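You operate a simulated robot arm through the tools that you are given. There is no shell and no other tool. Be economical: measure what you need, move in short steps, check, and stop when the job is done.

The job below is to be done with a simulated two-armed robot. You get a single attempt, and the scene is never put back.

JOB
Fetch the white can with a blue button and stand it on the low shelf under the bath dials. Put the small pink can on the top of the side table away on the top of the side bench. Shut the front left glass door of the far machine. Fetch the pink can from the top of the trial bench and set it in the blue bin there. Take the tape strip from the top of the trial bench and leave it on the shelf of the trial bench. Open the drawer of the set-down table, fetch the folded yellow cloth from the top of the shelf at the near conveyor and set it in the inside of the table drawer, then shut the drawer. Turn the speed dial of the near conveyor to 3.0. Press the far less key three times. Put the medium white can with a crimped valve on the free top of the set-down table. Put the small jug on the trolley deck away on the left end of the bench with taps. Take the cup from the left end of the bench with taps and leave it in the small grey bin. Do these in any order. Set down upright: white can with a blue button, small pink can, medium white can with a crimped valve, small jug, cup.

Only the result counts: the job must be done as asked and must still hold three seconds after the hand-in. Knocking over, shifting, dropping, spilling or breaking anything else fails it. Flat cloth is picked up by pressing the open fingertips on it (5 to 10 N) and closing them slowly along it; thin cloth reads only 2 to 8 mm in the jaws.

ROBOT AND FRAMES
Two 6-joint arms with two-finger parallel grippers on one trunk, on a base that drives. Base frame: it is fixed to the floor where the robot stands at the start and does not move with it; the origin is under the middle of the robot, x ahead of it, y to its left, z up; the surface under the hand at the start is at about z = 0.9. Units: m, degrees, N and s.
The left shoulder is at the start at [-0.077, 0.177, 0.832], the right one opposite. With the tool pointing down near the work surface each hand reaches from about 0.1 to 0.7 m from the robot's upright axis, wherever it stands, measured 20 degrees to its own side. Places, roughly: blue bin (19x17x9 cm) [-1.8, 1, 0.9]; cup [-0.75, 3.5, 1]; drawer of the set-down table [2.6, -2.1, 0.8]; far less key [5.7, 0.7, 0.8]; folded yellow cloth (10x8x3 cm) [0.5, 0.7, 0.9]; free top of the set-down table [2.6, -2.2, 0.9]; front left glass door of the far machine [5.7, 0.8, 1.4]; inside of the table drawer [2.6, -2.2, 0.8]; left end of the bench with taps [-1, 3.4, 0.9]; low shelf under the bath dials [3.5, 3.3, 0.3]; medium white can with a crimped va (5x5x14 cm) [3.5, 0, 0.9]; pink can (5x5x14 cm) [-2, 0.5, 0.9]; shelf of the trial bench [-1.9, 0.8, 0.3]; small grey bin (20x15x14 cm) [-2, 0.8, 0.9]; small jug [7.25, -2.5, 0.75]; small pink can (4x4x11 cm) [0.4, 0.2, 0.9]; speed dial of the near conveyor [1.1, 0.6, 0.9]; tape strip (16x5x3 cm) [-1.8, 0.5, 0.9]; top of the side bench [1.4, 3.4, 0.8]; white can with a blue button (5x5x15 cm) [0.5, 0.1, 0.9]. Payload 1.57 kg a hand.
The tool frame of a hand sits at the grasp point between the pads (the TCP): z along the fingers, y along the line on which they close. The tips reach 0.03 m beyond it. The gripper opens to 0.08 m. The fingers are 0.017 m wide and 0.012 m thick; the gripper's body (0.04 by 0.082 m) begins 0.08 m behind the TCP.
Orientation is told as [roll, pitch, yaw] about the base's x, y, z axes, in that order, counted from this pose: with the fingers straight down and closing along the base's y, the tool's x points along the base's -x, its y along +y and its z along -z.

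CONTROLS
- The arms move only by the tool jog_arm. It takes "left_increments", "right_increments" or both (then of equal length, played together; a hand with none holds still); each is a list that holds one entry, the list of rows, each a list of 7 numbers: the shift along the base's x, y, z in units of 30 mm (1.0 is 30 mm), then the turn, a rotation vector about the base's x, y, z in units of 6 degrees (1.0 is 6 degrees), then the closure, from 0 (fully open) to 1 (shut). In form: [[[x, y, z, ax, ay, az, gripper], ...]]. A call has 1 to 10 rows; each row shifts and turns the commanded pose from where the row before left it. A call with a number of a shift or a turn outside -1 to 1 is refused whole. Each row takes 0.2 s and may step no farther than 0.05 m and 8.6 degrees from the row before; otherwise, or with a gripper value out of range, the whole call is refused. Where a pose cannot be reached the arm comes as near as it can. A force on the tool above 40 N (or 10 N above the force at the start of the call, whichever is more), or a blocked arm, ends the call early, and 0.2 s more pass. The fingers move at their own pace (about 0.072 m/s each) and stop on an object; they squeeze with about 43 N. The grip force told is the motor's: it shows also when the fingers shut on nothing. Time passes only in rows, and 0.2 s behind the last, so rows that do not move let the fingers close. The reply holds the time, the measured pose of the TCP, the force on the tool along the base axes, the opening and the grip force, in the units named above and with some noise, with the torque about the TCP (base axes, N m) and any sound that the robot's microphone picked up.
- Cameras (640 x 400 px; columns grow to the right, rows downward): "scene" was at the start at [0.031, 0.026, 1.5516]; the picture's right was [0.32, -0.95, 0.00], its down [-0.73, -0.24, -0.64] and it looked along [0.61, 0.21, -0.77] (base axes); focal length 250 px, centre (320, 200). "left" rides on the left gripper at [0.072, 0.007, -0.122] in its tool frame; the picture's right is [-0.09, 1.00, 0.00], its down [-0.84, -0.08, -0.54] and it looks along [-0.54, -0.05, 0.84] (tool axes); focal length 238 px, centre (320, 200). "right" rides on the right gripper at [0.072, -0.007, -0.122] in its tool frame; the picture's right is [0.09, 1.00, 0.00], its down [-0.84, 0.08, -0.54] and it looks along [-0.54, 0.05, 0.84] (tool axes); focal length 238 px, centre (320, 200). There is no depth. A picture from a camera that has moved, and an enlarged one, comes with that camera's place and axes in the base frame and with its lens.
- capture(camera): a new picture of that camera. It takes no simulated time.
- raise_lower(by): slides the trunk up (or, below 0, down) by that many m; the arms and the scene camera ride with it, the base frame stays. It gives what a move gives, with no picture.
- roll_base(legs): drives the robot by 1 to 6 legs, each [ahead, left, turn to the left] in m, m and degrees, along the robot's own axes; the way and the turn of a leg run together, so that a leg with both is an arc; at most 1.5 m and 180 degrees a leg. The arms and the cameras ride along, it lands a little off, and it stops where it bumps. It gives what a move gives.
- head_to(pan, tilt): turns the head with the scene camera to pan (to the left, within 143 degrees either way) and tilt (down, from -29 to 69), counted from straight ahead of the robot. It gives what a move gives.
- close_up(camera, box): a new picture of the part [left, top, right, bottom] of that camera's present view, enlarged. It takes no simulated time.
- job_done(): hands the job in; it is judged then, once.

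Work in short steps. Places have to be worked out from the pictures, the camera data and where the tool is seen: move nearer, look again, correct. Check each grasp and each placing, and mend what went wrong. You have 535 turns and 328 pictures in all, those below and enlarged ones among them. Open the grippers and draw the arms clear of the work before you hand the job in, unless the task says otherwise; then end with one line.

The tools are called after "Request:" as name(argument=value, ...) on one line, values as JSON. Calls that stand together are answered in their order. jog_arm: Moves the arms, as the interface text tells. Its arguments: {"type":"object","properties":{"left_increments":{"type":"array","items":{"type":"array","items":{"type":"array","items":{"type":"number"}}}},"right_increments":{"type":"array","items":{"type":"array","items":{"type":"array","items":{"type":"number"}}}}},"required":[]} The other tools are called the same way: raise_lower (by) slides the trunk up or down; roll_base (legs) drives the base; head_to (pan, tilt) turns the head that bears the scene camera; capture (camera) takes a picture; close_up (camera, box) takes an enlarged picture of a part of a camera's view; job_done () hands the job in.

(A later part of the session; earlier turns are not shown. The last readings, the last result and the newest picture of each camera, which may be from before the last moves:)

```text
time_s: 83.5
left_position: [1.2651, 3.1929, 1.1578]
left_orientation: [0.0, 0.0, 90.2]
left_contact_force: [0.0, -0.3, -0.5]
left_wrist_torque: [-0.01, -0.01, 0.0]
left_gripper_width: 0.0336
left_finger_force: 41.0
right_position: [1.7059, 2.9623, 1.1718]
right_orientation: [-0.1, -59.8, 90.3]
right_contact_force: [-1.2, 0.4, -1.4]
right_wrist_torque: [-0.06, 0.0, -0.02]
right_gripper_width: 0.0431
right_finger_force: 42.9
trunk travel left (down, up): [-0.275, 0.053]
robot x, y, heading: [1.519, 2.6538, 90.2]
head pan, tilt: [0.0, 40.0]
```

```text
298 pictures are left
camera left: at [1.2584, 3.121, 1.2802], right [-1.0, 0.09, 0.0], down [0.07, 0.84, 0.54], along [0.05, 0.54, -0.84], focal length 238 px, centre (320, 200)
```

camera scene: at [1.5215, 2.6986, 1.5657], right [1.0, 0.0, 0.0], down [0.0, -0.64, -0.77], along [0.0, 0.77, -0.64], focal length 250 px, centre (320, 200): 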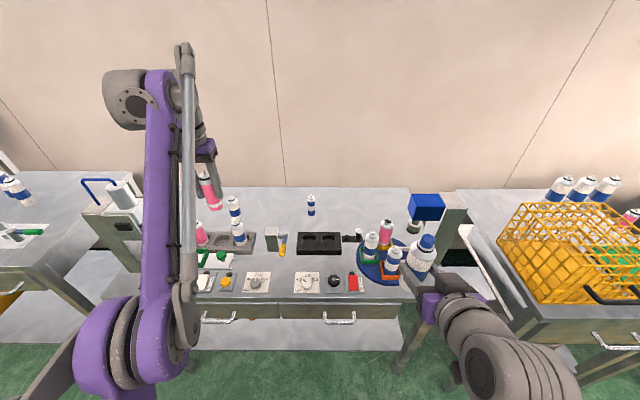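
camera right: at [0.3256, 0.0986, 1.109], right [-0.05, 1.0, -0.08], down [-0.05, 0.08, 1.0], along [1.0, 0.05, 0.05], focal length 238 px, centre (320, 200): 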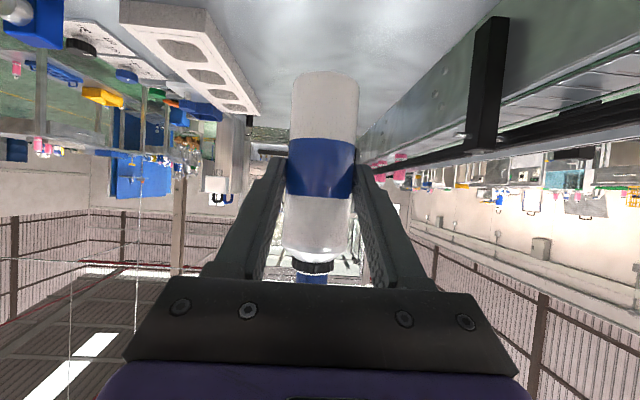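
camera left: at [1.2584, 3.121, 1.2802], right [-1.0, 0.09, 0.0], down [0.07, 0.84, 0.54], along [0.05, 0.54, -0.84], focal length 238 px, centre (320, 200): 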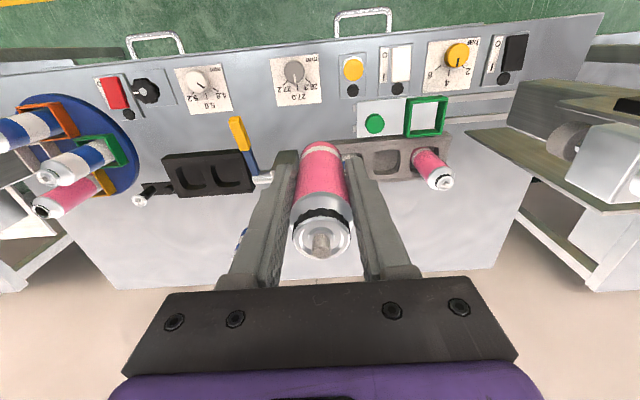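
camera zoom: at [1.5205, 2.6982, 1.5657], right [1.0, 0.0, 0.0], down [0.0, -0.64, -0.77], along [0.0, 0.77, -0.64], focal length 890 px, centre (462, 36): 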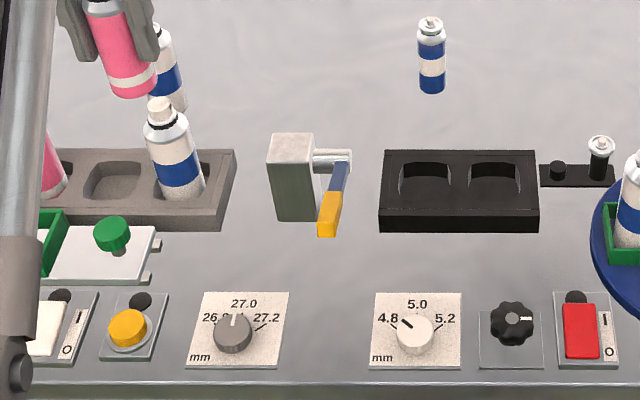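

Handle unmoved. Its tip sticks out at about (1.40,3.20,0.92), which is what I touched. Use another free spot left of it: (1.307,3.237). Roll forward 5 cm for reach and approach.

Request:
roll_base(legs=[[0.05, 0, 0]])

Request:
jog_arm(left_increments=[[[0.7, -0.05, -0.5, 0, 0, 0, 1], [0.7, -0.05, -0.5, 0, 0, 0, 1], [0, -0.05, -0.9, 0, 0, 0, 1], [0, 0, -0.9, 0, 0, 0, 1]]])

Request:
capture(camera="left")

Request:
close_up(camera="scene", box=[190, 190, 370, 302])

```text
time_s: 84.4
left_position: [1.2648, 3.2402, 1.1585]
left_orientation: [0.0, 0.0, 90.5]
left_contact_force: [0.1, 1.4, -1.2]
left_wrist_torque: [-0.04, 0.01, 0.0]
left_gripper_width: 0.0336
left_finger_force: 41.8
right_position: [1.7064, 3.0109, 1.1729]
right_orientation: [0.0, -59.9, 90.3]
right_contact_force: [0.7, -0.9, -2.0]
right_wrist_torque: [-0.04, 0.01, -0.01]
right_gripper_width: 0.0433
right_finger_force: 42.6
trunk travel left (down, up): [-0.275, 0.053]
robot x, y, heading: [1.5204, 2.6973, 90.2]
head pan, tilt: [0.0, 40.0]
```

```text
time_s: 85.4
left_position: [1.3079, 3.2342, 1.0743]
left_orientation: [0.0, 0.0, 90.3]
left_contact_force: [0.6, 0.0, -0.6]
left_wrist_torque: [-0.01, 0.03, 0.03]
left_gripper_width: 0.0338
left_finger_force: 41.6
right_position: [1.7066, 3.0116, 1.172]
right_orientation: [0.0, -60.0, 90.2]
right_contact_force: [0.0, -0.2, -1.6]
right_wrist_torque: [-0.08, 0.04, 0.0]
right_gripper_width: 0.0433
right_finger_force: 43.3
trunk travel left (down, up): [-0.275, 0.053]
robot x, y, heading: [1.5155, 2.6998, 90.2]
head pan, tilt: [0.0, 40.0]
```

```text
297 pictures are left
camera left: at [1.3012, 3.1625, 1.1968], right [-1.0, 0.09, 0.0], down [0.07, 0.84, 0.54], along [0.05, 0.54, -0.84], focal length 238 px, centre (320, 200)
```

left: 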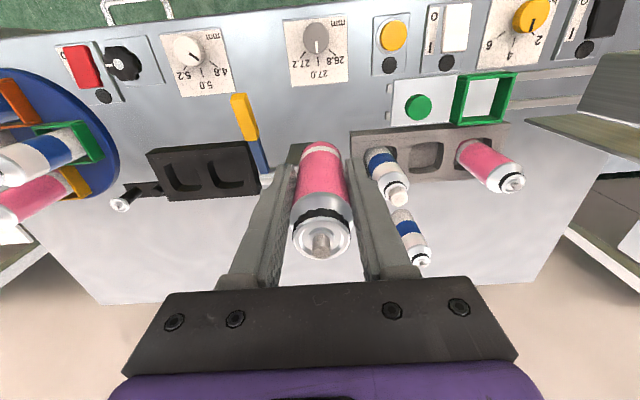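

```text
3.56 times, centred on (280, 246) of scene
camera zoom: at [1.5212, 2.7466, 1.5657], right [1.0, 0.01, 0.0], down [0.0, -0.64, -0.77], along [0.0, 0.77, -0.64], focal length 890 px, centre (462, 36)
```

zoom: 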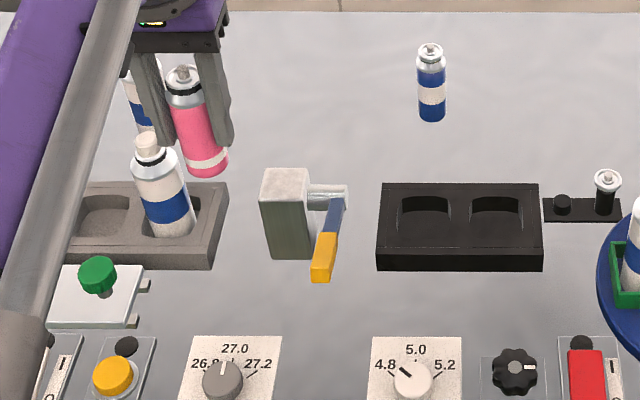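

Table top refined to z≈0.826; the gap spans y 3.20–3.277, so the hand is right. Descend to just above, then in small steps.

Request:
jog_arm(left_increments=[[[0, 0.1, -1, 0, 0, 0, 1], [0, 0, -1, 0, 0, 0, 1], [0, 0, -1, 0, 0, 0, 1], [0, 0, -1, 0, 0, 0, 1], [0, 0, -1, 0, 0, 0, 1], [0, 0, -0.4, 0, 0, 0, 1], [0, 0, -0.25, 0, 0, 0, 1], [0, 0, -0.25, 0, 0, 0, 1]]])

Request:
close_up(camera="scene", box=[190, 190, 370, 302])

```text
time_s: 87.2
left_position: [1.3048, 3.2386, 0.8961]
left_orientation: [0.1, 0.0, 90.4]
left_contact_force: [0.1, -0.6, -1.4]
left_wrist_torque: [-0.02, -0.01, 0.03]
left_gripper_width: 0.0335
left_finger_force: 41.5
right_position: [1.7058, 3.0106, 1.1718]
right_orientation: [0.0, -59.9, 90.3]
right_contact_force: [-1.0, 0.0, -1.5]
right_wrist_torque: [-0.08, 0.02, -0.03]
right_gripper_width: 0.0433
right_finger_force: 42.8
trunk travel left (down, up): [-0.275, 0.053]
robot x, y, heading: [1.5218, 2.7015, 90.3]
head pan, tilt: [0.0, 40.0]
```

```text
3.56 times, centred on (280, 246) of scene
camera zoom: at [1.5211, 2.7467, 1.5657], right [1.0, 0.01, 0.0], down [0.0, -0.64, -0.77], along [0.0, 0.77, -0.64], focal length 890 px, centre (462, 36)
```

zoom: 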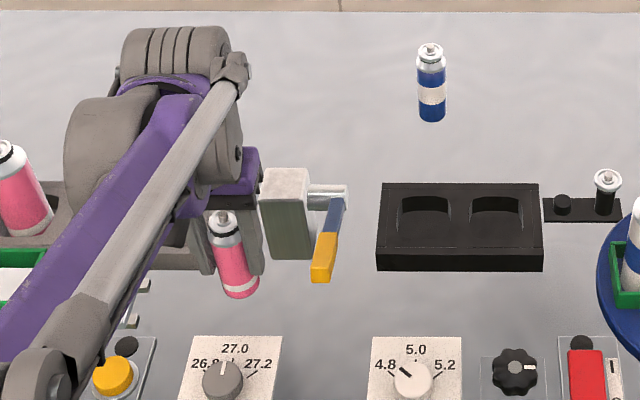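

Still free air. Lower in 2–3 mm steps until contact.

Request:
jog_arm(left_increments=[[[0, 0, -0.1, 0, 0, 0, 1], [0, 0, -0.1, 0, 0, 0, 1], [0, 0, -0.1, 0, 0, 0, 1]]])

```text
time_s: 88.0
left_position: [1.306, 3.2404, 0.888]
left_orientation: [0.1, 0.0, 90.3]
left_contact_force: [-0.7, 0.3, -0.4]
left_wrist_torque: [0.01, 0.02, 0.03]
left_gripper_width: 0.0335
left_finger_force: 41.7
right_position: [1.7066, 3.0112, 1.1709]
right_orientation: [0.0, -60.1, 90.2]
right_contact_force: [0.6, 0.0, -1.5]
right_wrist_torque: [-0.03, 0.02, 0.01]
right_gripper_width: 0.0434
right_finger_force: 42.9
trunk travel left (down, up): [-0.275, 0.053]
robot x, y, heading: [1.5238, 2.7048, 90.1]
head pan, tilt: [0.0, 40.0]
```

Request:
jog_arm(left_increments=[[[0, 0, -0.1, 0, 0, 0, 1], [0, 0, -0.1, 0, 0, 0, 1], [0, 0, -0.1, 0, 0, 0, 1]]])

```text
time_s: 88.8
left_position: [1.3074, 3.2401, 0.88]
left_orientation: [0.1, 0.0, 90.4]
left_contact_force: [-0.6, 0.4, -1.0]
left_wrist_torque: [-0.03, 0.05, -0.01]
left_gripper_width: 0.0336
left_finger_force: 41.7
right_position: [1.7067, 3.0108, 1.172]
right_orientation: [0.0, -59.9, 90.3]
right_contact_force: [-0.5, 0.2, -2.0]
right_wrist_torque: [-0.02, -0.04, 0.0]
right_gripper_width: 0.0432
right_finger_force: 42.9
trunk travel left (down, up): [-0.275, 0.053]
robot x, y, heading: [1.5249, 2.7035, 90.4]
head pan, tilt: [0.0, 40.0]
```

No contact yet at z 0.88; look before going on.

Request:
close_up(camera="scene", box=[215, 215, 325, 284])

Request:
jog_arm(left_increments=[[[0, 0, -0.1, 0, 0, 0, 1], [0, 0, -0.1, 0, 0, 0, 1]]])

```text
5.80 times, centred on (270, 250) of scene
camera zoom: at [1.5212, 2.7465, 1.5657], right [1.0, 0.01, 0.0], down [0.0, -0.64, -0.77], along [0.0, 0.77, -0.64], focal length 1452 px, centre (610, -87)
```

zoom: 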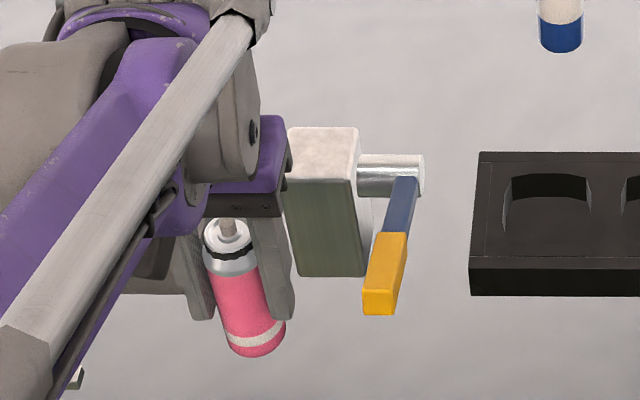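

```text
time_s: 89.4
left_position: [1.3071, 3.2386, 0.8747]
left_orientation: [0.0, 0.0, 90.3]
left_contact_force: [0.2, 0.8, -0.9]
left_wrist_torque: [-0.01, 0.01, 0.01]
left_gripper_width: 0.0335
left_finger_force: 41.4
right_position: [1.7054, 3.0097, 1.1718]
right_orientation: [-0.1, -60.0, 90.4]
right_contact_force: [0.3, 0.1, -1.5]
right_wrist_torque: [-0.03, 0.0, -0.01]
right_gripper_width: 0.0433
right_finger_force: 43.2
trunk travel left (down, up): [-0.275, 0.053]
robot x, y, heading: [1.5255, 2.6993, 90.1]
head pan, tilt: [0.0, 40.0]
```

The can slid up in the grip ~2 cm; bottom about 0.833 now. Continue lowering.

Request:
jog_arm(left_increments=[[[0, 0, -0.1, 0, 0, 0, 1], [0, 0, -0.1, 0, 0, 0, 1], [0, 0, -0.1, 0, 0, 0, 1], [0, 0, -0.1, 0, 0, 0, 1]]])

```text
time_s: 90.4
left_position: [1.3077, 3.2384, 0.8657]
left_orientation: [0.1, -0.2, 90.3]
left_contact_force: [-1.2, 5.7, 35.1]
left_wrist_torque: [0.41, 0.03, 0.03]
left_gripper_width: 0.0334
left_finger_force: 41.4
right_position: [1.7081, 3.0092, 1.1727]
right_orientation: [0.1, -60.1, 90.2]
right_contact_force: [0.3, -0.3, -1.6]
right_wrist_torque: [-0.04, 0.01, 0.0]
right_gripper_width: 0.0435
right_finger_force: 43.3
trunk travel left (down, up): [-0.275, 0.053]
robot x, y, heading: [1.5203, 2.7026, 90.3]
head pan, tilt: [0.0, 40.0]
```

Contact. Ease up 2 mm, open partially, then rise.

Request:
jog_arm(left_increments=[[[0, 0, 0.08, 0, 0, 0, 1], [0, 0, 0, 0, 0, 0, 0.55], [0, 0, 0, 0, 0, 0, 0.4], [0, 0, 0, 0, 0, 0, 0.3], [0, 0, 0, 0, 0, 0, 0.3], [0, 0, 0.5, 0, 0, 0, 0.3], [0, 0, 1, 0, 0, 0, 0.3], [0, 0, 1, 0, 0, 0, 0.3], [0, 0, 1, 0, 0, 0, 0.3], [0, 0, 1, 0, 0, 0, 0.3]]])

Request:
close_up(camera="scene", box=[190, 190, 370, 302])

```text
time_s: 92.6
left_position: [1.3081, 3.2395, 1.0002]
left_orientation: [-0.1, 0.0, 90.3]
left_contact_force: [-0.6, -0.7, -0.2]
left_wrist_torque: [0.02, 0.03, 0.02]
left_gripper_width: 0.0562
left_finger_force: 0.1
right_position: [1.7057, 3.0104, 1.1717]
right_orientation: [0.0, -60.0, 90.4]
right_contact_force: [0.8, 0.3, -0.5]
right_wrist_torque: [0.0, -0.01, 0.01]
right_gripper_width: 0.0436
right_finger_force: 42.9
trunk travel left (down, up): [-0.275, 0.053]
robot x, y, heading: [1.5234, 2.7007, 90.5]
head pan, tilt: [0.0, 40.0]
```

```text
3.56 times, centred on (280, 246) of scene
camera zoom: at [1.5212, 2.7461, 1.5657], right [1.0, 0.01, 0.0], down [0.0, -0.64, -0.77], along [0.0, 0.77, -0.64], focal length 890 px, centre (462, 36)
```

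zoom: 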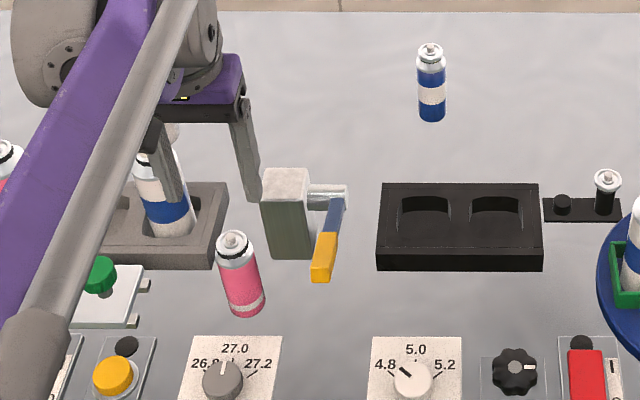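

Pink can stands upright on the side bench. Tuck arms, back off and go to x≈3.5.

Request:
jog_arm(left_increments=[[[0, 0, 1, 0, 0, 0, 0], [0, 0, 1, 0, 0, 0, 0], [0, 0, 1, 0, 0, 0, 0], [0, 0, 1, 0, 0, 0, 0], [0, 0, 1, 0, 0, 0, 0], [0, -1, 1, 0, 0, 0, 0], [0, -1, 0, 0, 0, 0, 0], [0, -1, 0, 0, 0, 0, 0], [0, -1, 0, 0, 0, 0, 0], [0, -1, 0, 0, 0, 0, 0]]])

Request:
roll_base(legs=[[-0.7, 0, 0], [0, -1.3, 0], [0, -0.7, 0]])

Request:
head_to(pan=0, tilt=30)

Request:
capture(camera="scene")

```text
time_s: 94.8
left_position: [1.3067, 3.0874, 1.1801]
left_orientation: [0.0, 0.0, 90.4]
left_contact_force: [-0.6, 0.0, 0.0]
left_wrist_torque: [0.02, 0.03, 0.0]
left_gripper_width: 0.0798
left_finger_force: 0.0
right_position: [1.7063, 3.0079, 1.1719]
right_orientation: [0.1, -60.1, 90.3]
right_contact_force: [0.2, -0.4, -2.3]
right_wrist_torque: [-0.05, -0.05, 0.01]
right_gripper_width: 0.0434
right_finger_force: 43.2
trunk travel left (down, up): [-0.275, 0.053]
robot x, y, heading: [1.5172, 2.7004, 90.3]
head pan, tilt: [0.0, 40.0]
```

```text
time_s: 115.9
left_position: [3.3057, 2.3455, 1.18]
left_orientation: [0.0, 0.0, 87.7]
left_contact_force: [-0.4, -0.4, -0.1]
left_wrist_torque: [0.0, -0.05, 0.01]
left_gripper_width: 0.0801
left_finger_force: 0.0
right_position: [3.7007, 2.2513, 1.172]
right_orientation: [0.0, -59.9, 87.7]
right_contact_force: [0.5, 0.2, -1.5]
right_wrist_torque: [-0.05, 0.01, 0.01]
right_gripper_width: 0.0433
right_finger_force: 43.1
trunk travel left (down, up): [-0.275, 0.053]
robot x, y, heading: [3.5006, 1.9466, 87.5]
head pan, tilt: [0.0, 40.0]
```

```text
time_s: 116.6
left_position: [3.3057, 2.3454, 1.1798]
left_orientation: [0.0, 0.1, 87.7]
left_contact_force: [-0.3, 0.0, 0.7]
left_wrist_torque: [0.01, 0.02, 0.0]
left_gripper_width: 0.0799
left_finger_force: 0.1
right_position: [3.701, 2.2488, 1.1718]
right_orientation: [0.0, -59.9, 87.7]
right_contact_force: [-0.3, 0.2, -2.0]
right_wrist_torque: [-0.02, -0.01, -0.02]
right_gripper_width: 0.0432
right_finger_force: 43.1
trunk travel left (down, up): [-0.275, 0.053]
robot x, y, heading: [3.5017, 1.9501, 87.8]
head pan, tilt: [0.0, 30.0]
```

```text
292 pictures are left
camera scene: at [3.5037, 1.9995, 1.581], right [1.0, -0.04, 0.0], down [-0.02, -0.5, -0.87], along [0.03, 0.86, -0.5], focal length 250 px, centre (320, 200)
```

scene: 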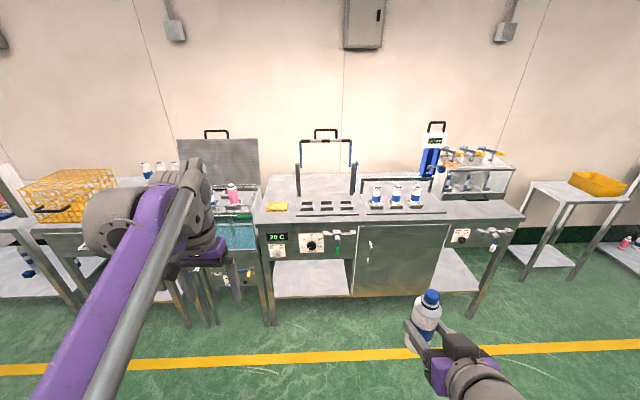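

Low shelf under the bath dials: opening x≈3.26–3.73, front edge y≈3.01, panel bottom z≈0.59. Lower the trunk here, tuck the left hand, and lower the right hand.

Request:
raise_lower(by=-0.27)

Request:
jog_arm(left_increments=[[[0, -0.8, 0.5, 0, 0, 0, 0], [0, -0.8, 0.5, 0, 0, 0, 0], [0, -0.8, 0.5, 0, 0, 0, 0], [0, -0.8, 0.5, 0, 0, 0, 0], [0, -0.8, 0.5, 0, 0, 0, 0], [0, 0, 0.5, 0, 0, 0, 0], [0, 0, 0.5, 0, 0, 0, 0], [0, 0, 0.5, 0, 0, 0, 0], [0, 0, 0, 0, 0, 0, 0], [0, 0, 0, 0, 0, 0, 0]]], right_increments=[[[-0.3, 0.5, -1, 0, 0, 0, 1], [-0.3, 0.5, -1, 0, 0, 0, 1], [-0.3, 0.5, -1, 0, 0, 0, 1], [-0.3, 0.5, -1, 0, 0, 0, 1], [0, 0.5, -1, 0, 0, 0, 1], [0, 0.5, -1, 0, 0, 0, 1], [0, 0.5, -1, 0, 0, 0, 1], [0, 0.5, -1, 0, 0, 0, 1], [0, 0.5, -1, 0, 0, 0, 1], [0, 0.5, -1, 0, 0, 0, 1]]])

Request:
jog_arm(right_increments=[[[0, 0, -1, 0, 0, 0, 1], [0, 0, -1, 0, 0, 0, 1], [0, 0, -1, 0, 0, 0, 1], [0, 0, -1, 0, 0, 0, 1], [0, 0, -1, 0, 0, 0, 1], [0, 0, -1, 0, 0, 0, 1]]])

Request:
head_to(pan=0, tilt=25)

Request:
capture(camera="scene")

Request:
capture(camera="right")

```text
time_s: 119.4
left_position: [3.3063, 2.3444, 0.91]
left_orientation: [0.0, 0.0, 87.7]
left_contact_force: [-0.8, 0.4, -0.3]
left_wrist_torque: [0.02, -0.04, 0.03]
left_gripper_width: 0.0797
left_finger_force: 0.1
right_position: [3.7016, 2.2728, 0.8873]
right_orientation: [0.0, -58.1, 87.8]
right_contact_force: [-0.1, 1.2, -1.3]
right_wrist_torque: [-0.01, 0.0, 0.01]
right_gripper_width: 0.0435
right_finger_force: 43.1
trunk travel left (down, up): [-0.005, 0.323]
robot x, y, heading: [3.5013, 1.9502, 87.9]
head pan, tilt: [0.0, 30.0]
```

```text
time_s: 121.6
left_position: [3.3077, 2.2268, 1.0294]
left_orientation: [-0.1, -0.1, 87.7]
left_contact_force: [-0.4, 0.7, 0.0]
left_wrist_torque: [0.06, 0.01, -0.03]
left_gripper_width: 0.0802
left_finger_force: 0.1
right_position: [3.6666, 2.4223, 0.5852]
right_orientation: [0.0, -58.0, 87.7]
right_contact_force: [1.2, 0.5, -1.6]
right_wrist_torque: [-0.01, 0.01, 0.03]
right_gripper_width: 0.043
right_finger_force: 43.3
trunk travel left (down, up): [-0.005, 0.323]
robot x, y, heading: [3.5039, 1.9483, 87.5]
head pan, tilt: [0.0, 30.0]
```

```text
time_s: 123.0
left_position: [3.3072, 2.2263, 1.0294]
left_orientation: [0.0, 0.1, 87.6]
left_contact_force: [0.7, 0.2, -0.5]
left_wrist_torque: [0.04, 0.03, 0.01]
left_gripper_width: 0.0799
left_finger_force: 0.2
right_position: [3.6641, 2.4623, 0.4354]
right_orientation: [0.1, -57.9, 87.7]
right_contact_force: [-0.1, -0.2, -1.9]
right_wrist_torque: [-0.05, -0.01, -0.02]
right_gripper_width: 0.0432
right_finger_force: 42.6
right hand out of reach, approached as far as the arm can: row 4, 5, 6
trunk travel left (down, up): [-0.005, 0.323]
robot x, y, heading: [3.5018, 1.9484, 87.8]
head pan, tilt: [0.0, 30.0]
```

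```text
time_s: 123.6
left_position: [3.307, 2.2267, 1.0294]
left_orientation: [0.1, 0.0, 87.7]
left_contact_force: [-0.7, 0.5, -0.1]
left_wrist_torque: [0.03, -0.01, 0.01]
left_gripper_width: 0.08
left_finger_force: 0.0
right_position: [3.6644, 2.4619, 0.4342]
right_orientation: [0.0, -58.0, 87.8]
right_contact_force: [0.2, -1.2, -0.6]
right_wrist_torque: [-0.05, 0.01, 0.02]
right_gripper_width: 0.0433
right_finger_force: 43.0
trunk travel left (down, up): [-0.005, 0.323]
robot x, y, heading: [3.5025, 1.9481, 87.8]
head pan, tilt: [0.0, 25.0]
```

```text
291 pictures are left
camera scene: at [3.5057, 2.0515, 1.3144], right [1.0, -0.04, 0.0], down [-0.02, -0.42, -0.91], along [0.04, 0.91, -0.42], focal length 250 px, centre (320, 200)
```

scene: 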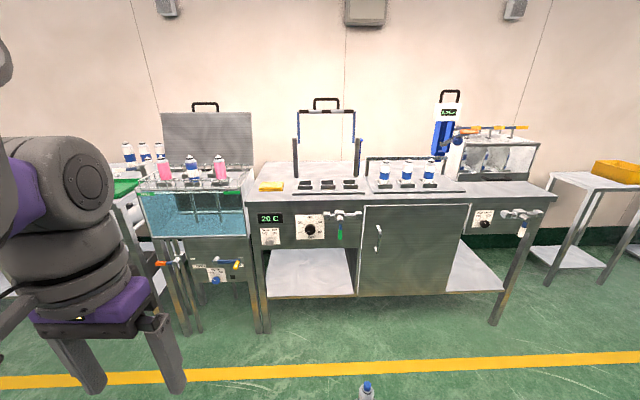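

```text
290 pictures are left
camera right: at [3.6652, 2.3206, 0.4368], right [-1.0, -0.01, -0.08], down [-0.08, -0.01, 1.0], along [-0.01, 1.0, 0.01], focal length 238 px, centre (320, 200)
```

right: 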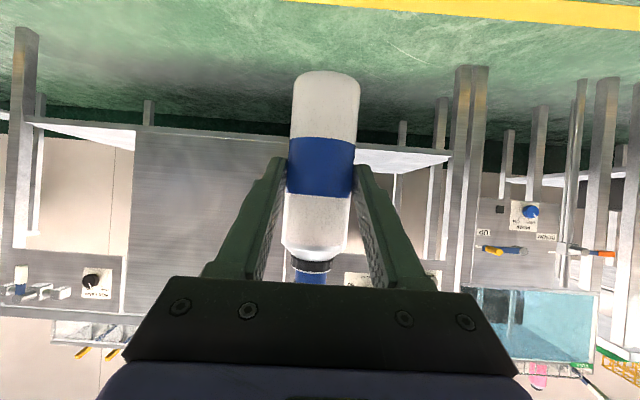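

Shelf top is ≈0.30 and the hand at 0.435 hit a limit here. Try extending forward while lowering to see if it frees up.

Request:
jog_arm(right_increments=[[[0, 1, -0.3, 0, 0, 0, 1], [0, 1, -0.3, 0, 0, 0, 1], [0, 1, -0.4, 0, 0, 0, 1], [0, 0.5, -0.5, 0, 0, 0, 1]]])

Request:
head_to(pan=-20, tilt=55)

Request:
capture(camera="scene")

```text
time_s: 124.6
left_position: [3.3066, 2.2266, 1.0296]
left_orientation: [-0.1, 0.1, 87.8]
left_contact_force: [0.5, -0.1, -0.5]
left_wrist_torque: [0.01, 0.01, 0.02]
left_gripper_width: 0.08
left_finger_force: 0.0
right_position: [3.6662, 2.5654, 0.3894]
right_orientation: [0.0, -58.0, 87.6]
right_contact_force: [-0.3, -0.2, -0.6]
right_wrist_torque: [-0.02, -0.05, 0.02]
right_gripper_width: 0.0432
right_finger_force: 43.0
trunk travel left (down, up): [-0.005, 0.323]
robot x, y, heading: [3.4987, 1.9497, 87.9]
head pan, tilt: [0.0, 25.0]
```

```text
time_s: 125.6
left_position: [3.3079, 2.2256, 1.029]
left_orientation: [0.0, 0.0, 87.7]
left_contact_force: [-0.5, -0.1, 0.8]
left_wrist_torque: [0.04, -0.02, -0.02]
left_gripper_width: 0.0802
left_finger_force: 0.0
right_position: [3.6662, 2.5664, 0.3886]
right_orientation: [0.0, -58.0, 87.8]
right_contact_force: [0.2, 0.7, -1.5]
right_wrist_torque: [-0.01, -0.01, 0.02]
right_gripper_width: 0.0431
right_finger_force: 42.7
trunk travel left (down, up): [-0.005, 0.323]
robot x, y, heading: [3.5052, 1.9496, 87.5]
head pan, tilt: [-20.0, 55.0]
```

```text
289 pictures are left
camera scene: at [3.5294, 2.0262, 1.2704], right [0.93, -0.38, 0.0], down [-0.31, -0.76, -0.57], along [0.22, 0.53, -0.82], focal length 250 px, centre (320, 200)
```

scene: 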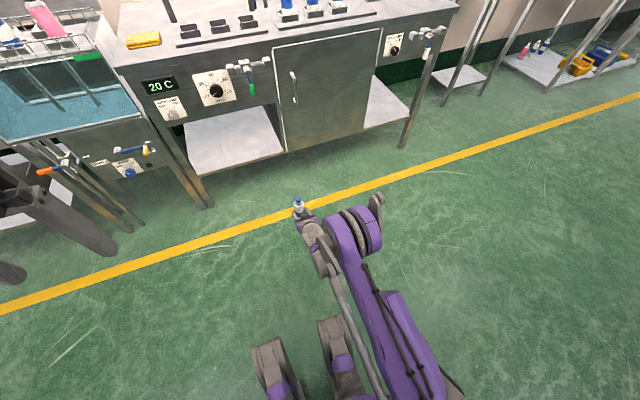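

Extended reach works. Correct pitch, raise a little and extend 5 cm more; then check elbow position.

Request:
jog_arm(right_increments=[[[0, 0.8, 0.6, 0.17, 0, 0, 1], [0, 0.8, 0.6, 0.16, 0, 0, 1]]])

Request:
roll_base(legs=[[0.3, 0.26, 2.0]])

Request:
capture(camera="right")

Request:
capture(camera="scene")

```text
time_s: 126.2
left_position: [3.308, 2.2253, 1.0292]
left_orientation: [0.0, 0.0, 87.7]
left_contact_force: [-0.1, -1.0, 0.5]
left_wrist_torque: [0.0, -0.03, -0.01]
left_gripper_width: 0.0802
left_finger_force: 0.1
right_position: [3.6663, 2.6167, 0.4241]
right_orientation: [0.2, -60.0, 87.5]
right_contact_force: [-0.9, 0.1, -1.9]
right_wrist_torque: [-0.06, 0.02, -0.01]
right_gripper_width: 0.0432
right_finger_force: 43.6
trunk travel left (down, up): [-0.005, 0.323]
robot x, y, heading: [3.5029, 1.9462, 87.9]
head pan, tilt: [-20.0, 55.0]
```

```text
time_s: 129.1
left_position: [3.0363, 2.5237, 1.0288]
left_orientation: [0.0, -0.1, 89.9]
left_contact_force: [-0.5, 0.5, -0.5]
left_wrist_torque: [-0.01, -0.01, 0.0]
left_gripper_width: 0.0801
left_finger_force: 0.0
right_position: [3.38, 2.9279, 0.4227]
right_orientation: [0.1, -60.0, 89.9]
right_contact_force: [-0.1, -0.5, -1.5]
right_wrist_torque: [-0.03, -0.01, -0.01]
right_gripper_width: 0.0434
right_finger_force: 42.9
trunk travel left (down, up): [-0.005, 0.323]
robot x, y, heading: [3.2427, 2.2564, 90.1]
head pan, tilt: [-20.0, 55.0]
```

```text
288 pictures are left
camera right: at [3.3862, 2.7873, 0.4204], right [-1.0, -0.05, -0.08], down [-0.08, -0.05, 1.0], along [-0.05, 1.0, 0.05], focal length 238 px, centre (320, 200)
```

right: 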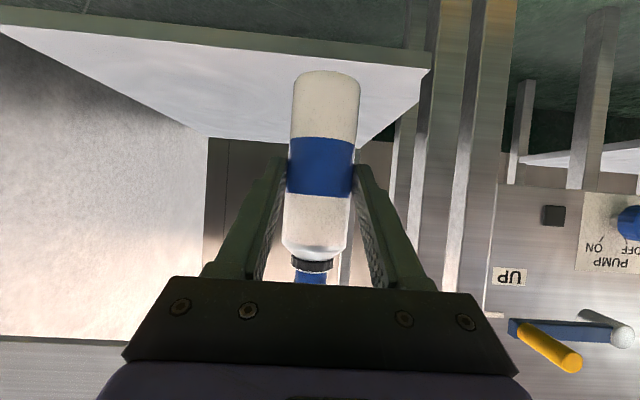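

```text
287 pictures are left
camera scene: at [3.2666, 2.3333, 1.2704], right [0.94, -0.34, 0.0], down [-0.28, -0.77, -0.57], along [0.2, 0.54, -0.82], focal length 250 px, centre (320, 200)
```

scene: 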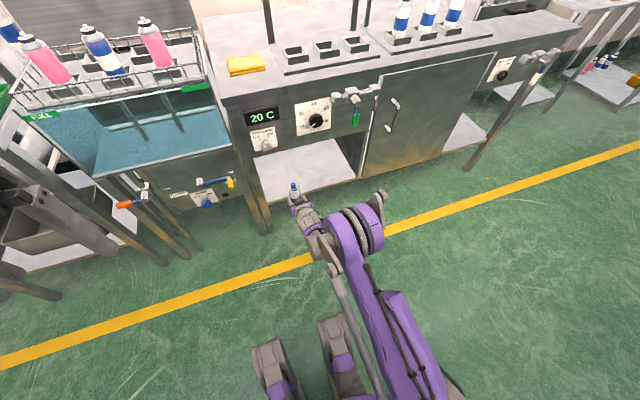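

Path is clear: shelf front edge y≈3.01, can bottom ≈0.354. Drive ahead 0.16 m.

Request:
roll_base(legs=[[0.16, 0, 0]])

Request:
capture(camera="right")

Request:
capture(camera="scene")

```text
time_s: 130.5
left_position: [3.0357, 2.679, 1.0294]
left_orientation: [0.0, 0.0, 90.1]
left_contact_force: [0.0, -0.4, 0.0]
left_wrist_torque: [-0.03, 0.0, 0.05]
left_gripper_width: 0.08
left_finger_force: 0.0
right_position: [3.3795, 3.083, 0.423]
right_orientation: [0.3, -59.9, 89.9]
right_contact_force: [0.6, 0.4, -2.4]
right_wrist_torque: [-0.04, -0.05, -0.02]
right_gripper_width: 0.0434
right_finger_force: 43.2
trunk travel left (down, up): [-0.005, 0.323]
robot x, y, heading: [3.2417, 2.4101, 90.5]
head pan, tilt: [-20.0, 55.0]
```

```text
286 pictures are left
camera right: at [3.3848, 2.9416, 0.4202], right [-1.0, -0.05, -0.08], down [-0.08, -0.05, 1.0], along [-0.05, 1.0, 0.05], focal length 238 px, centre (320, 200)
```

right: 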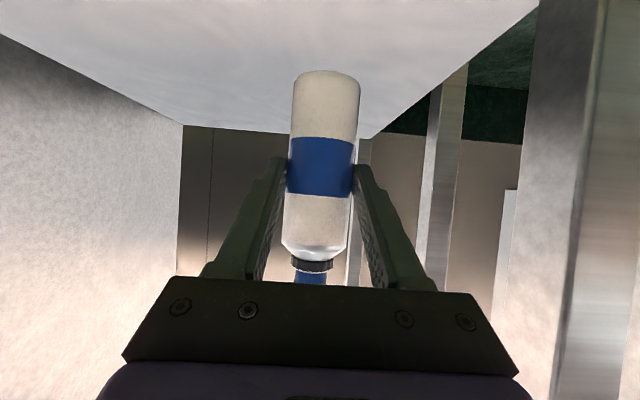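

```text
285 pictures are left
camera scene: at [3.2665, 2.4877, 1.2703], right [0.94, -0.34, 0.0], down [-0.28, -0.77, -0.57], along [0.2, 0.54, -0.82], focal length 250 px, centre (320, 200)
```

scene: 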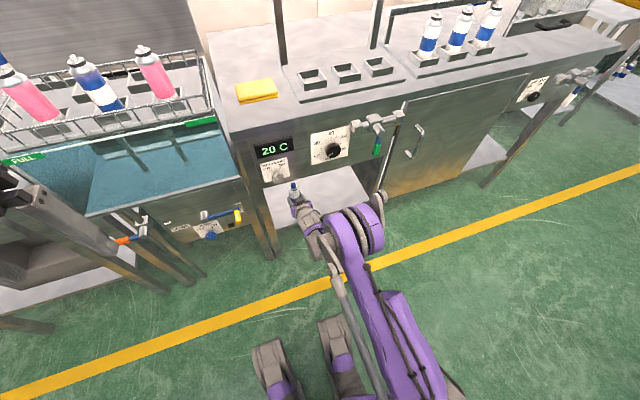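

Inside the opening. Lower gradually to contact.

Request:
jog_arm(right_increments=[[[0, 0, -0.5, 0, 0, 0, 1], [0, 0, -0.5, 0, 0, 0, 1], [0, 0, -0.3, 0, 0, 0, 1], [0, 0, -0.15, 0, 0, 0, 1], [0, 0, -0.15, 0, 0, 0, 1]]])

```text
time_s: 131.7
left_position: [3.0366, 2.6784, 1.0281]
left_orientation: [0.0, 0.1, 90.1]
left_contact_force: [0.0, 0.1, 0.1]
left_wrist_torque: [-0.03, -0.02, 0.01]
left_gripper_width: 0.0802
left_finger_force: 0.1
right_position: [3.3783, 3.0824, 0.3758]
right_orientation: [0.2, -60.0, 89.9]
right_contact_force: [-0.2, 0.4, -1.0]
right_wrist_torque: [-0.01, -0.02, -0.02]
right_gripper_width: 0.0434
right_finger_force: 42.4
trunk travel left (down, up): [-0.005, 0.323]
robot x, y, heading: [3.2397, 2.4082, 90.1]
head pan, tilt: [-20.0, 55.0]
```

Request:
jog_arm(right_increments=[[[0, 0, -0.12, 0, 0, 0, 1], [0, 0, -0.12, 0, 0, 0, 1], [0, 0, -0.12, 0, 0, 0, 1]]])

```text
time_s: 132.5
left_position: [3.0356, 2.6786, 1.0305]
left_orientation: [0.0, 0.0, 90.1]
left_contact_force: [-0.2, -0.1, -0.5]
left_wrist_torque: [0.0, 0.02, -0.06]
left_gripper_width: 0.0797
left_finger_force: 0.0
right_position: [3.3782, 3.0829, 0.3641]
right_orientation: [0.3, -60.0, 89.9]
right_contact_force: [0.4, -0.1, -0.3]
right_wrist_torque: [-0.02, -0.02, -0.02]
right_gripper_width: 0.0433
right_finger_force: 43.2
trunk travel left (down, up): [-0.005, 0.323]
robot x, y, heading: [3.2427, 2.4103, 90.0]
head pan, tilt: [-20.0, 55.0]
```

Request:
jog_arm(right_increments=[[[0, 0, -0.12, 0, 0, 0, 1], [0, 0, -0.12, 0, 0, 0, 1], [0, 0, -0.12, 0, 0, 0, 1]]])

Request:
capture(camera="right")

```text
time_s: 133.3
left_position: [3.0374, 2.6782, 1.0304]
left_orientation: [0.0, 0.0, 90.1]
left_contact_force: [0.0, -0.3, -0.7]
left_wrist_torque: [0.01, -0.03, -0.03]
left_gripper_width: 0.0802
left_finger_force: 0.1
right_position: [3.3775, 3.083, 0.3547]
right_orientation: [0.2, -60.0, 90.0]
right_contact_force: [0.0, 0.0, -1.6]
right_wrist_torque: [-0.03, -0.03, 0.02]
right_gripper_width: 0.0431
right_finger_force: 43.3
trunk travel left (down, up): [-0.005, 0.323]
robot x, y, heading: [3.2434, 2.4104, 90.0]
head pan, tilt: [-20.0, 55.0]
```

```text
284 pictures are left
camera right: at [3.3842, 2.942, 0.3519], right [-1.0, -0.05, -0.08], down [-0.08, -0.05, 1.0], along [-0.05, 1.0, 0.05], focal length 238 px, centre (320, 200)
```

right: 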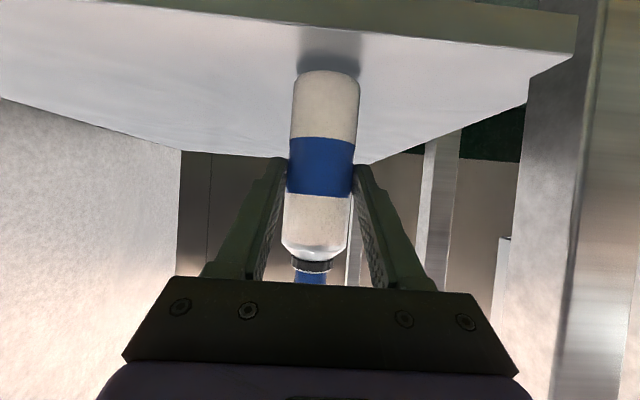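

Shadow shows a small gap remaining. Continue.

Request:
jog_arm(right_increments=[[[0, 0, -0.12, 0, 0, 0, 1], [0, 0, -0.12, 0, 0, 0, 1], [0, 0, -0.12, 0, 0, 0, 1]]])

```text
time_s: 134.1
left_position: [3.0361, 2.6753, 1.0301]
left_orientation: [0.1, -0.3, 90.1]
left_contact_force: [-0.4, -0.8, 0.1]
left_wrist_torque: [0.0, -0.01, 0.01]
left_gripper_width: 0.0797
left_finger_force: 0.0
right_position: [3.3772, 3.0831, 0.3466]
right_orientation: [0.2, -60.5, 90.0]
right_contact_force: [1.2, -2.1, 38.8]
right_wrist_torque: [0.9, -0.16, 0.0]
right_gripper_width: 0.044
right_finger_force: 42.9
trunk travel left (down, up): [-0.005, 0.323]
robot x, y, heading: [3.2459, 2.4086, 90.3]
head pan, tilt: [-20.0, 55.0]
```

Contact made. Relieve 3 mm, check force.

Request:
jog_arm(right_increments=[[[0, 0, 0.08, 0, 0, 0, 1], [0, 0, 0, 0, 0, 0, 1]]])

Request:
capture(camera="right")

```text
time_s: 134.7
left_position: [3.035, 2.6764, 1.0293]
left_orientation: [0.0, -0.1, 90.1]
left_contact_force: [0.4, 0.5, 0.1]
left_wrist_torque: [0.01, 0.02, -0.01]
left_gripper_width: 0.0799
left_finger_force: 0.0
right_position: [3.3763, 3.0821, 0.3463]
right_orientation: [0.2, -60.4, 90.0]
right_contact_force: [0.1, 4.4, 22.4]
right_wrist_torque: [1.24, -0.08, 0.05]
right_gripper_width: 0.0434
right_finger_force: 43.0
trunk travel left (down, up): [-0.005, 0.323]
robot x, y, heading: [3.2426, 2.4107, 90.0]
head pan, tilt: [-20.0, 55.0]
```

```text
283 pictures are left
camera right: at [3.384, 2.9418, 0.3439], right [-1.0, -0.05, -0.08], down [-0.08, -0.06, 1.0], along [-0.05, 1.0, 0.05], focal length 238 px, centre (320, 200)
```

right: 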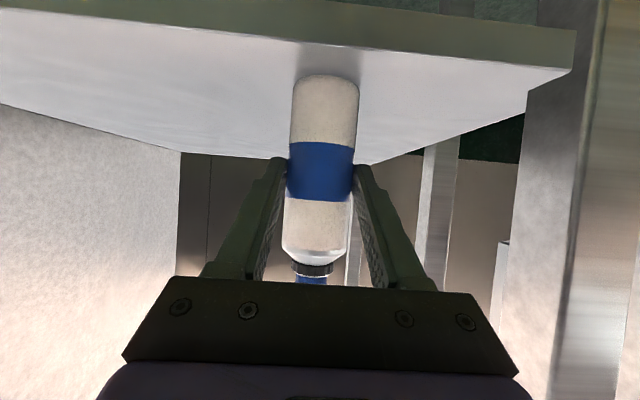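

Contact OK but the base is only ~3 cm behind the shelf lip. Lift 1 cm and extend 4 cm deeper, then lower again.

Request:
jog_arm(right_increments=[[[0, 0, 0.3, 0, 0, 0, 1], [0, 0, 0.25, 0, 0, 0, 1], [0, 0.5, 0, 0, 0, 0, 1], [0, 0.5, 0, 0, 0, 0, 1], [0, 0.5, 0, 0, 0, 0, 1]]])

Request:
jog_arm(right_increments=[[[0, 0, -0.12, 0, 0, 0, 1], [0, 0, -0.12, 0, 0, 0, 1], [0, 0, -0.12, 0, 0, 0, 1], [0, 0, -0.1, 0, 0, 0, 1]]])

```text
time_s: 135.9
left_position: [3.0371, 2.6773, 1.0284]
left_orientation: [0.0, 0.0, 90.1]
left_contact_force: [-0.7, -0.3, -0.1]
left_wrist_torque: [0.01, 0.03, 0.02]
left_gripper_width: 0.0796
left_finger_force: 0.1
right_position: [3.3789, 3.1298, 0.3593]
right_orientation: [0.3, -60.0, 89.9]
right_contact_force: [1.1, -0.2, -0.6]
right_wrist_torque: [-0.05, -0.01, -0.04]
right_gripper_width: 0.0433
right_finger_force: 42.7
trunk travel left (down, up): [-0.005, 0.323]
robot x, y, heading: [3.2436, 2.411, 90.1]
head pan, tilt: [-20.0, 55.0]
```

```text
time_s: 136.9
left_position: [3.0359, 2.678, 1.0292]
left_orientation: [0.0, -0.1, 90.1]
left_contact_force: [-0.4, 0.2, 0.3]
left_wrist_torque: [0.03, -0.03, -0.01]
left_gripper_width: 0.0802
left_finger_force: 0.1
right_position: [3.3781, 3.1265, 0.3479]
right_orientation: [0.2, -60.0, 90.0]
right_contact_force: [0.8, 0.6, -0.3]
right_wrist_torque: [0.04, -0.06, -0.03]
right_gripper_width: 0.0432
right_finger_force: 43.2
trunk travel left (down, up): [-0.005, 0.323]
robot x, y, heading: [3.2406, 2.4044, 90.2]
head pan, tilt: [-20.0, 55.0]
```

Request:
jog_arm(right_increments=[[[0, 0, -0.07, 0, 0, 0, 1], [0, 0, -0.07, 0, 0, 0, 1]]])

```text
time_s: 137.5
left_position: [3.0359, 2.6747, 1.03]
left_orientation: [0.1, -0.1, 90.2]
left_contact_force: [-0.2, 0.1, -0.2]
left_wrist_torque: [0.01, 0.01, 0.01]
left_gripper_width: 0.0799
left_finger_force: 0.2
right_position: [3.3783, 3.1264, 0.3475]
right_orientation: [0.1, -60.4, 90.0]
right_contact_force: [1.0, -9.8, 34.6]
right_wrist_torque: [0.29, -0.24, -0.02]
right_gripper_width: 0.0431
right_finger_force: 43.1
trunk travel left (down, up): [-0.005, 0.323]
robot x, y, heading: [3.2384, 2.4094, 90.2]
head pan, tilt: [-20.0, 55.0]
```

Contact. Open slowly, and withdraw straight back.

Request:
jog_arm(right_increments=[[[0, 0, 0.05, 0, 0, 0, 1], [0, 0, 0, 0, 0, 0, 0.5], [0, 0, 0, 0, 0, 0, 0.35], [0, 0, 0, 0, 0, 0, 0.2], [0, 0, 0, 0, 0, 0, 0.1], [0, 0, 0, 0, 0, 0, 0.1]]])

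Request:
capture(camera="right")

```text
time_s: 138.9
left_position: [3.0351, 2.6781, 1.0298]
left_orientation: [0.0, 0.0, 90.1]
left_contact_force: [-0.8, -0.1, 0.6]
left_wrist_torque: [0.01, 0.0, -0.02]
left_gripper_width: 0.0801
left_finger_force: 0.1
right_position: [3.3794, 3.1278, 0.3442]
right_orientation: [0.2, -59.9, 89.8]
right_contact_force: [-0.1, 0.1, 0.8]
right_wrist_torque: [0.02, -0.02, -0.01]
right_gripper_width: 0.072
right_finger_force: 0.0
trunk travel left (down, up): [-0.005, 0.323]
robot x, y, heading: [3.2435, 2.408, 90.0]
head pan, tilt: [-20.0, 55.0]
```

```text
282 pictures are left
camera right: at [3.386, 2.9861, 0.3421], right [-1.0, -0.05, -0.08], down [-0.08, -0.05, 1.0], along [-0.05, 1.0, 0.05], focal length 238 px, centre (320, 200)
```

right: 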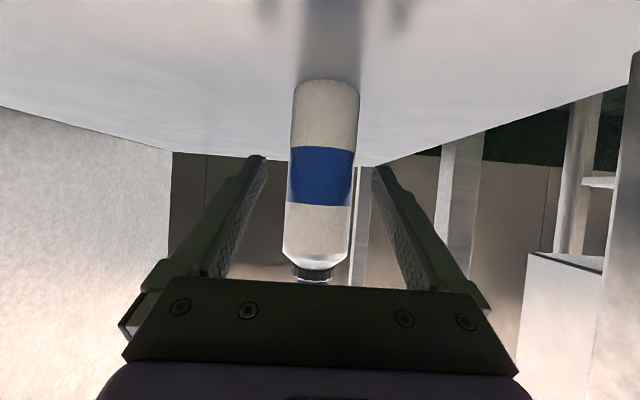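

Standing. Withdraw and back the base off.

Request:
jog_arm(right_increments=[[[0, -0.8, 0.1, 0, 0, 0, 0], [0, -0.8, 0.1, 0, 0, 0, 0], [0, -0.8, 0.1, 0, 0, 0, 0], [0, -0.8, 0.1, 0, 0, 0, 0], [0, -0.8, 0, 0, 0, 0, 0]]])

Request:
roll_base(legs=[[-0.6, 0, 0]])

Request:
capture(camera="right")

```text
time_s: 140.1
left_position: [3.0367, 2.678, 1.0289]
left_orientation: [0.0, 0.0, 90.1]
left_contact_force: [-1.0, 0.8, 0.1]
left_wrist_torque: [-0.01, -0.02, -0.01]
left_gripper_width: 0.08
left_finger_force: 0.0
right_position: [3.3815, 3.0061, 0.3569]
right_orientation: [0.2, -60.0, 90.0]
right_contact_force: [-0.9, 0.3, 0.2]
right_wrist_torque: [0.0, 0.0, -0.01]
right_gripper_width: 0.0802
right_finger_force: 0.1
trunk travel left (down, up): [-0.005, 0.323]
robot x, y, heading: [3.2454, 2.4082, 90.0]
head pan, tilt: [-20.0, 55.0]
```

```text
time_s: 143.6
left_position: [3.0372, 2.0557, 1.0299]
left_orientation: [0.0, 0.0, 89.8]
left_contact_force: [0.9, 0.0, 0.5]
left_wrist_torque: [0.02, -0.02, 0.01]
left_gripper_width: 0.0801
left_finger_force: 0.0
right_position: [3.3832, 2.3837, 0.3574]
right_orientation: [0.3, -59.9, 89.7]
right_contact_force: [0.0, -0.3, -0.2]
right_wrist_torque: [0.0, -0.03, -0.02]
right_gripper_width: 0.0803
right_finger_force: 0.0
trunk travel left (down, up): [-0.005, 0.323]
robot x, y, heading: [3.2441, 1.7884, 89.8]
head pan, tilt: [-20.0, 55.0]
```

```text
281 pictures are left
camera right: at [3.3891, 2.2424, 0.3541], right [-1.0, -0.04, -0.08], down [-0.08, -0.05, 1.0], along [-0.05, 1.0, 0.05], focal length 238 px, centre (320, 200)
```

right: 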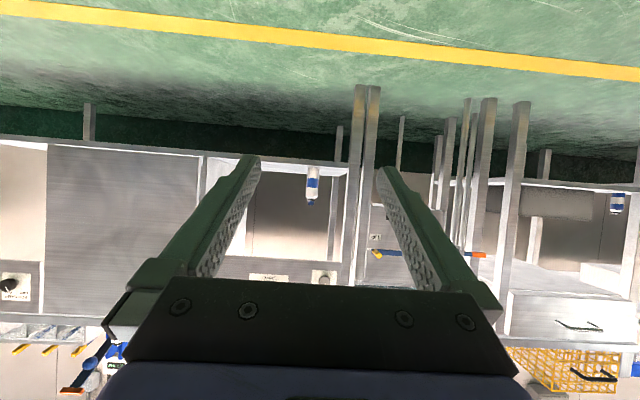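

White can done. Raise the trunk, straighten, and survey toward the conveyor/far machine from here.

Request:
raise_lower(by=0.27)

Request:
jog_arm(right_increments=[[[0, -0.7, 1, -1, 0, 0, 0], [0, -0.7, 1, -1, 0, 0, 0], [0, -0.7, 1, -1, 0, 0, 0], [0, -0.7, 1, -1, 0, 0, 0], [0, -0.7, 1, -1, 0, 0, 0], [0, -0.7, 1, -1, 0, 0, 0], [0, -0.7, 1, -1, 0, 0, 0], [0, -0.7, 1, -1, 0, 0, 0], [0, -0.7, 1, -1, 0, 0, 0], [0, -0.7, 1, -1, 0, 0, 0]]])

Request:
head_to(pan=-90, tilt=10)

Request:
capture(camera="scene")

Request:
head_to(pan=-140, tilt=15)

Request:
capture(camera="scene")

Request:
head_to(pan=140, tilt=20)

Request:
capture(camera="scene")

```text
time_s: 146.3
left_position: [3.0372, 2.0552, 1.2994]
left_orientation: [0.0, 0.0, 89.9]
left_contact_force: [0.3, 0.4, -0.1]
left_wrist_torque: [0.01, -0.03, -0.01]
left_gripper_width: 0.0802
left_finger_force: 0.0
right_position: [3.383, 2.3839, 0.6275]
right_orientation: [0.3, -60.0, 89.8]
right_contact_force: [-0.3, -0.3, 0.2]
right_wrist_torque: [-0.02, -0.01, 0.03]
right_gripper_width: 0.08
right_finger_force: 0.0
trunk travel left (down, up): [-0.275, 0.053]
robot x, y, heading: [3.2414, 1.7846, 89.8]
head pan, tilt: [-20.0, 55.0]
```

```text
time_s: 148.6
left_position: [3.0371, 2.0556, 1.2992]
left_orientation: [-0.1, 0.0, 90.0]
left_contact_force: [0.4, -0.1, -0.8]
left_wrist_torque: [0.01, -0.04, 0.0]
left_gripper_width: 0.0801
left_finger_force: 0.0
right_position: [3.3866, 2.1749, 0.9274]
right_orientation: [0.0, 0.2, 89.9]
right_contact_force: [-0.9, 0.0, 0.3]
right_wrist_torque: [-0.01, -0.01, 0.01]
right_gripper_width: 0.08
right_finger_force: 0.1
trunk travel left (down, up): [-0.275, 0.053]
robot x, y, heading: [3.2472, 1.7811, 90.0]
head pan, tilt: [-20.0, 55.0]
```

```text
time_s: 150.0
left_position: [3.0371, 2.056, 1.2993]
left_orientation: [0.0, 0.0, 89.9]
left_contact_force: [0.4, 0.7, 0.1]
left_wrist_torque: [-0.02, 0.01, 0.05]
left_gripper_width: 0.0802
left_finger_force: 0.1
right_position: [3.3872, 2.1761, 0.9268]
right_orientation: [-0.1, 0.0, 89.9]
right_contact_force: [0.5, 0.6, 0.0]
right_wrist_torque: [-0.01, 0.01, 0.0]
right_gripper_width: 0.0797
right_finger_force: 0.0
trunk travel left (down, up): [-0.275, 0.053]
robot x, y, heading: [3.2439, 1.7883, 90.0]
head pan, tilt: [-90.0, 10.0]
```

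```text
280 pictures are left
camera scene: at [3.3349, 1.7459, 1.6134], right [0.0, -1.0, 0.0], down [-0.17, 0.0, -0.98], along [0.98, 0.0, -0.17], focal length 250 px, centre (320, 200)
```

scene: 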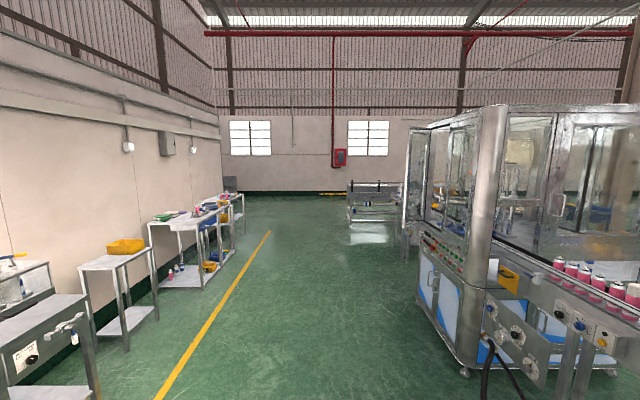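

```text
time_s: 151.1
left_position: [3.0368, 2.0555, 1.2994]
left_orientation: [-0.1, 0.0, 89.9]
left_contact_force: [-0.1, -0.7, 0.6]
left_wrist_torque: [0.01, -0.01, -0.02]
left_gripper_width: 0.0802
left_finger_force: 0.0
right_position: [3.3852, 2.1764, 0.9261]
right_orientation: [-0.1, 0.0, 89.9]
right_contact_force: [-0.8, 0.3, -0.1]
right_wrist_torque: [0.04, 0.02, -0.01]
right_gripper_width: 0.0801
right_finger_force: 0.1
trunk travel left (down, up): [-0.275, 0.053]
robot x, y, heading: [3.2405, 1.7836, 89.8]
head pan, tilt: [-140.0, 15.0]
```

```text
279 pictures are left
camera scene: at [3.3019, 1.6744, 1.6053], right [-0.77, -0.64, 0.0], down [-0.17, 0.2, -0.97], along [0.62, -0.74, -0.26], focal length 250 px, centre (320, 200)
```

scene: 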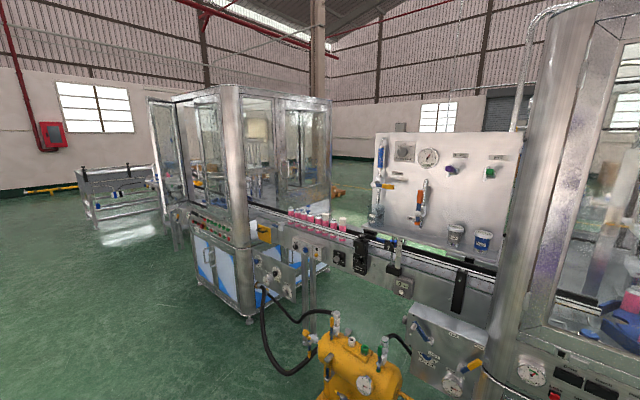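

```text
time_s: 155.0
left_position: [3.037, 2.0565, 1.2983]
left_orientation: [0.1, 0.0, 89.9]
left_contact_force: [0.6, 0.1, 0.5]
left_wrist_torque: [0.02, -0.03, 0.01]
left_gripper_width: 0.0803
left_finger_force: 0.0
right_position: [3.3853, 2.1762, 0.9262]
right_orientation: [0.0, 0.0, 89.9]
right_contact_force: [-0.5, -0.4, -0.4]
right_wrist_torque: [0.01, 0.01, 0.0]
right_gripper_width: 0.0801
right_finger_force: 0.1
trunk travel left (down, up): [-0.275, 0.053]
robot x, y, heading: [3.2415, 1.7869, 90.0]
head pan, tilt: [140.0, 20.0]
```

```text
278 pictures are left
camera scene: at [3.1819, 1.6747, 1.5972], right [-0.76, 0.64, 0.0], down [0.22, 0.26, -0.94], along [-0.61, -0.72, -0.34], focal length 250 px, centre (320, 200)
```

scene: 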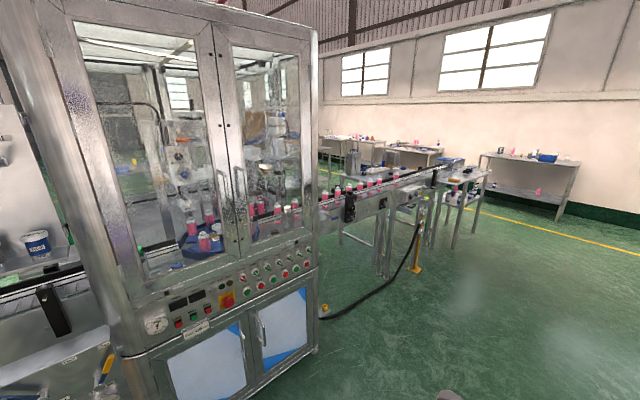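

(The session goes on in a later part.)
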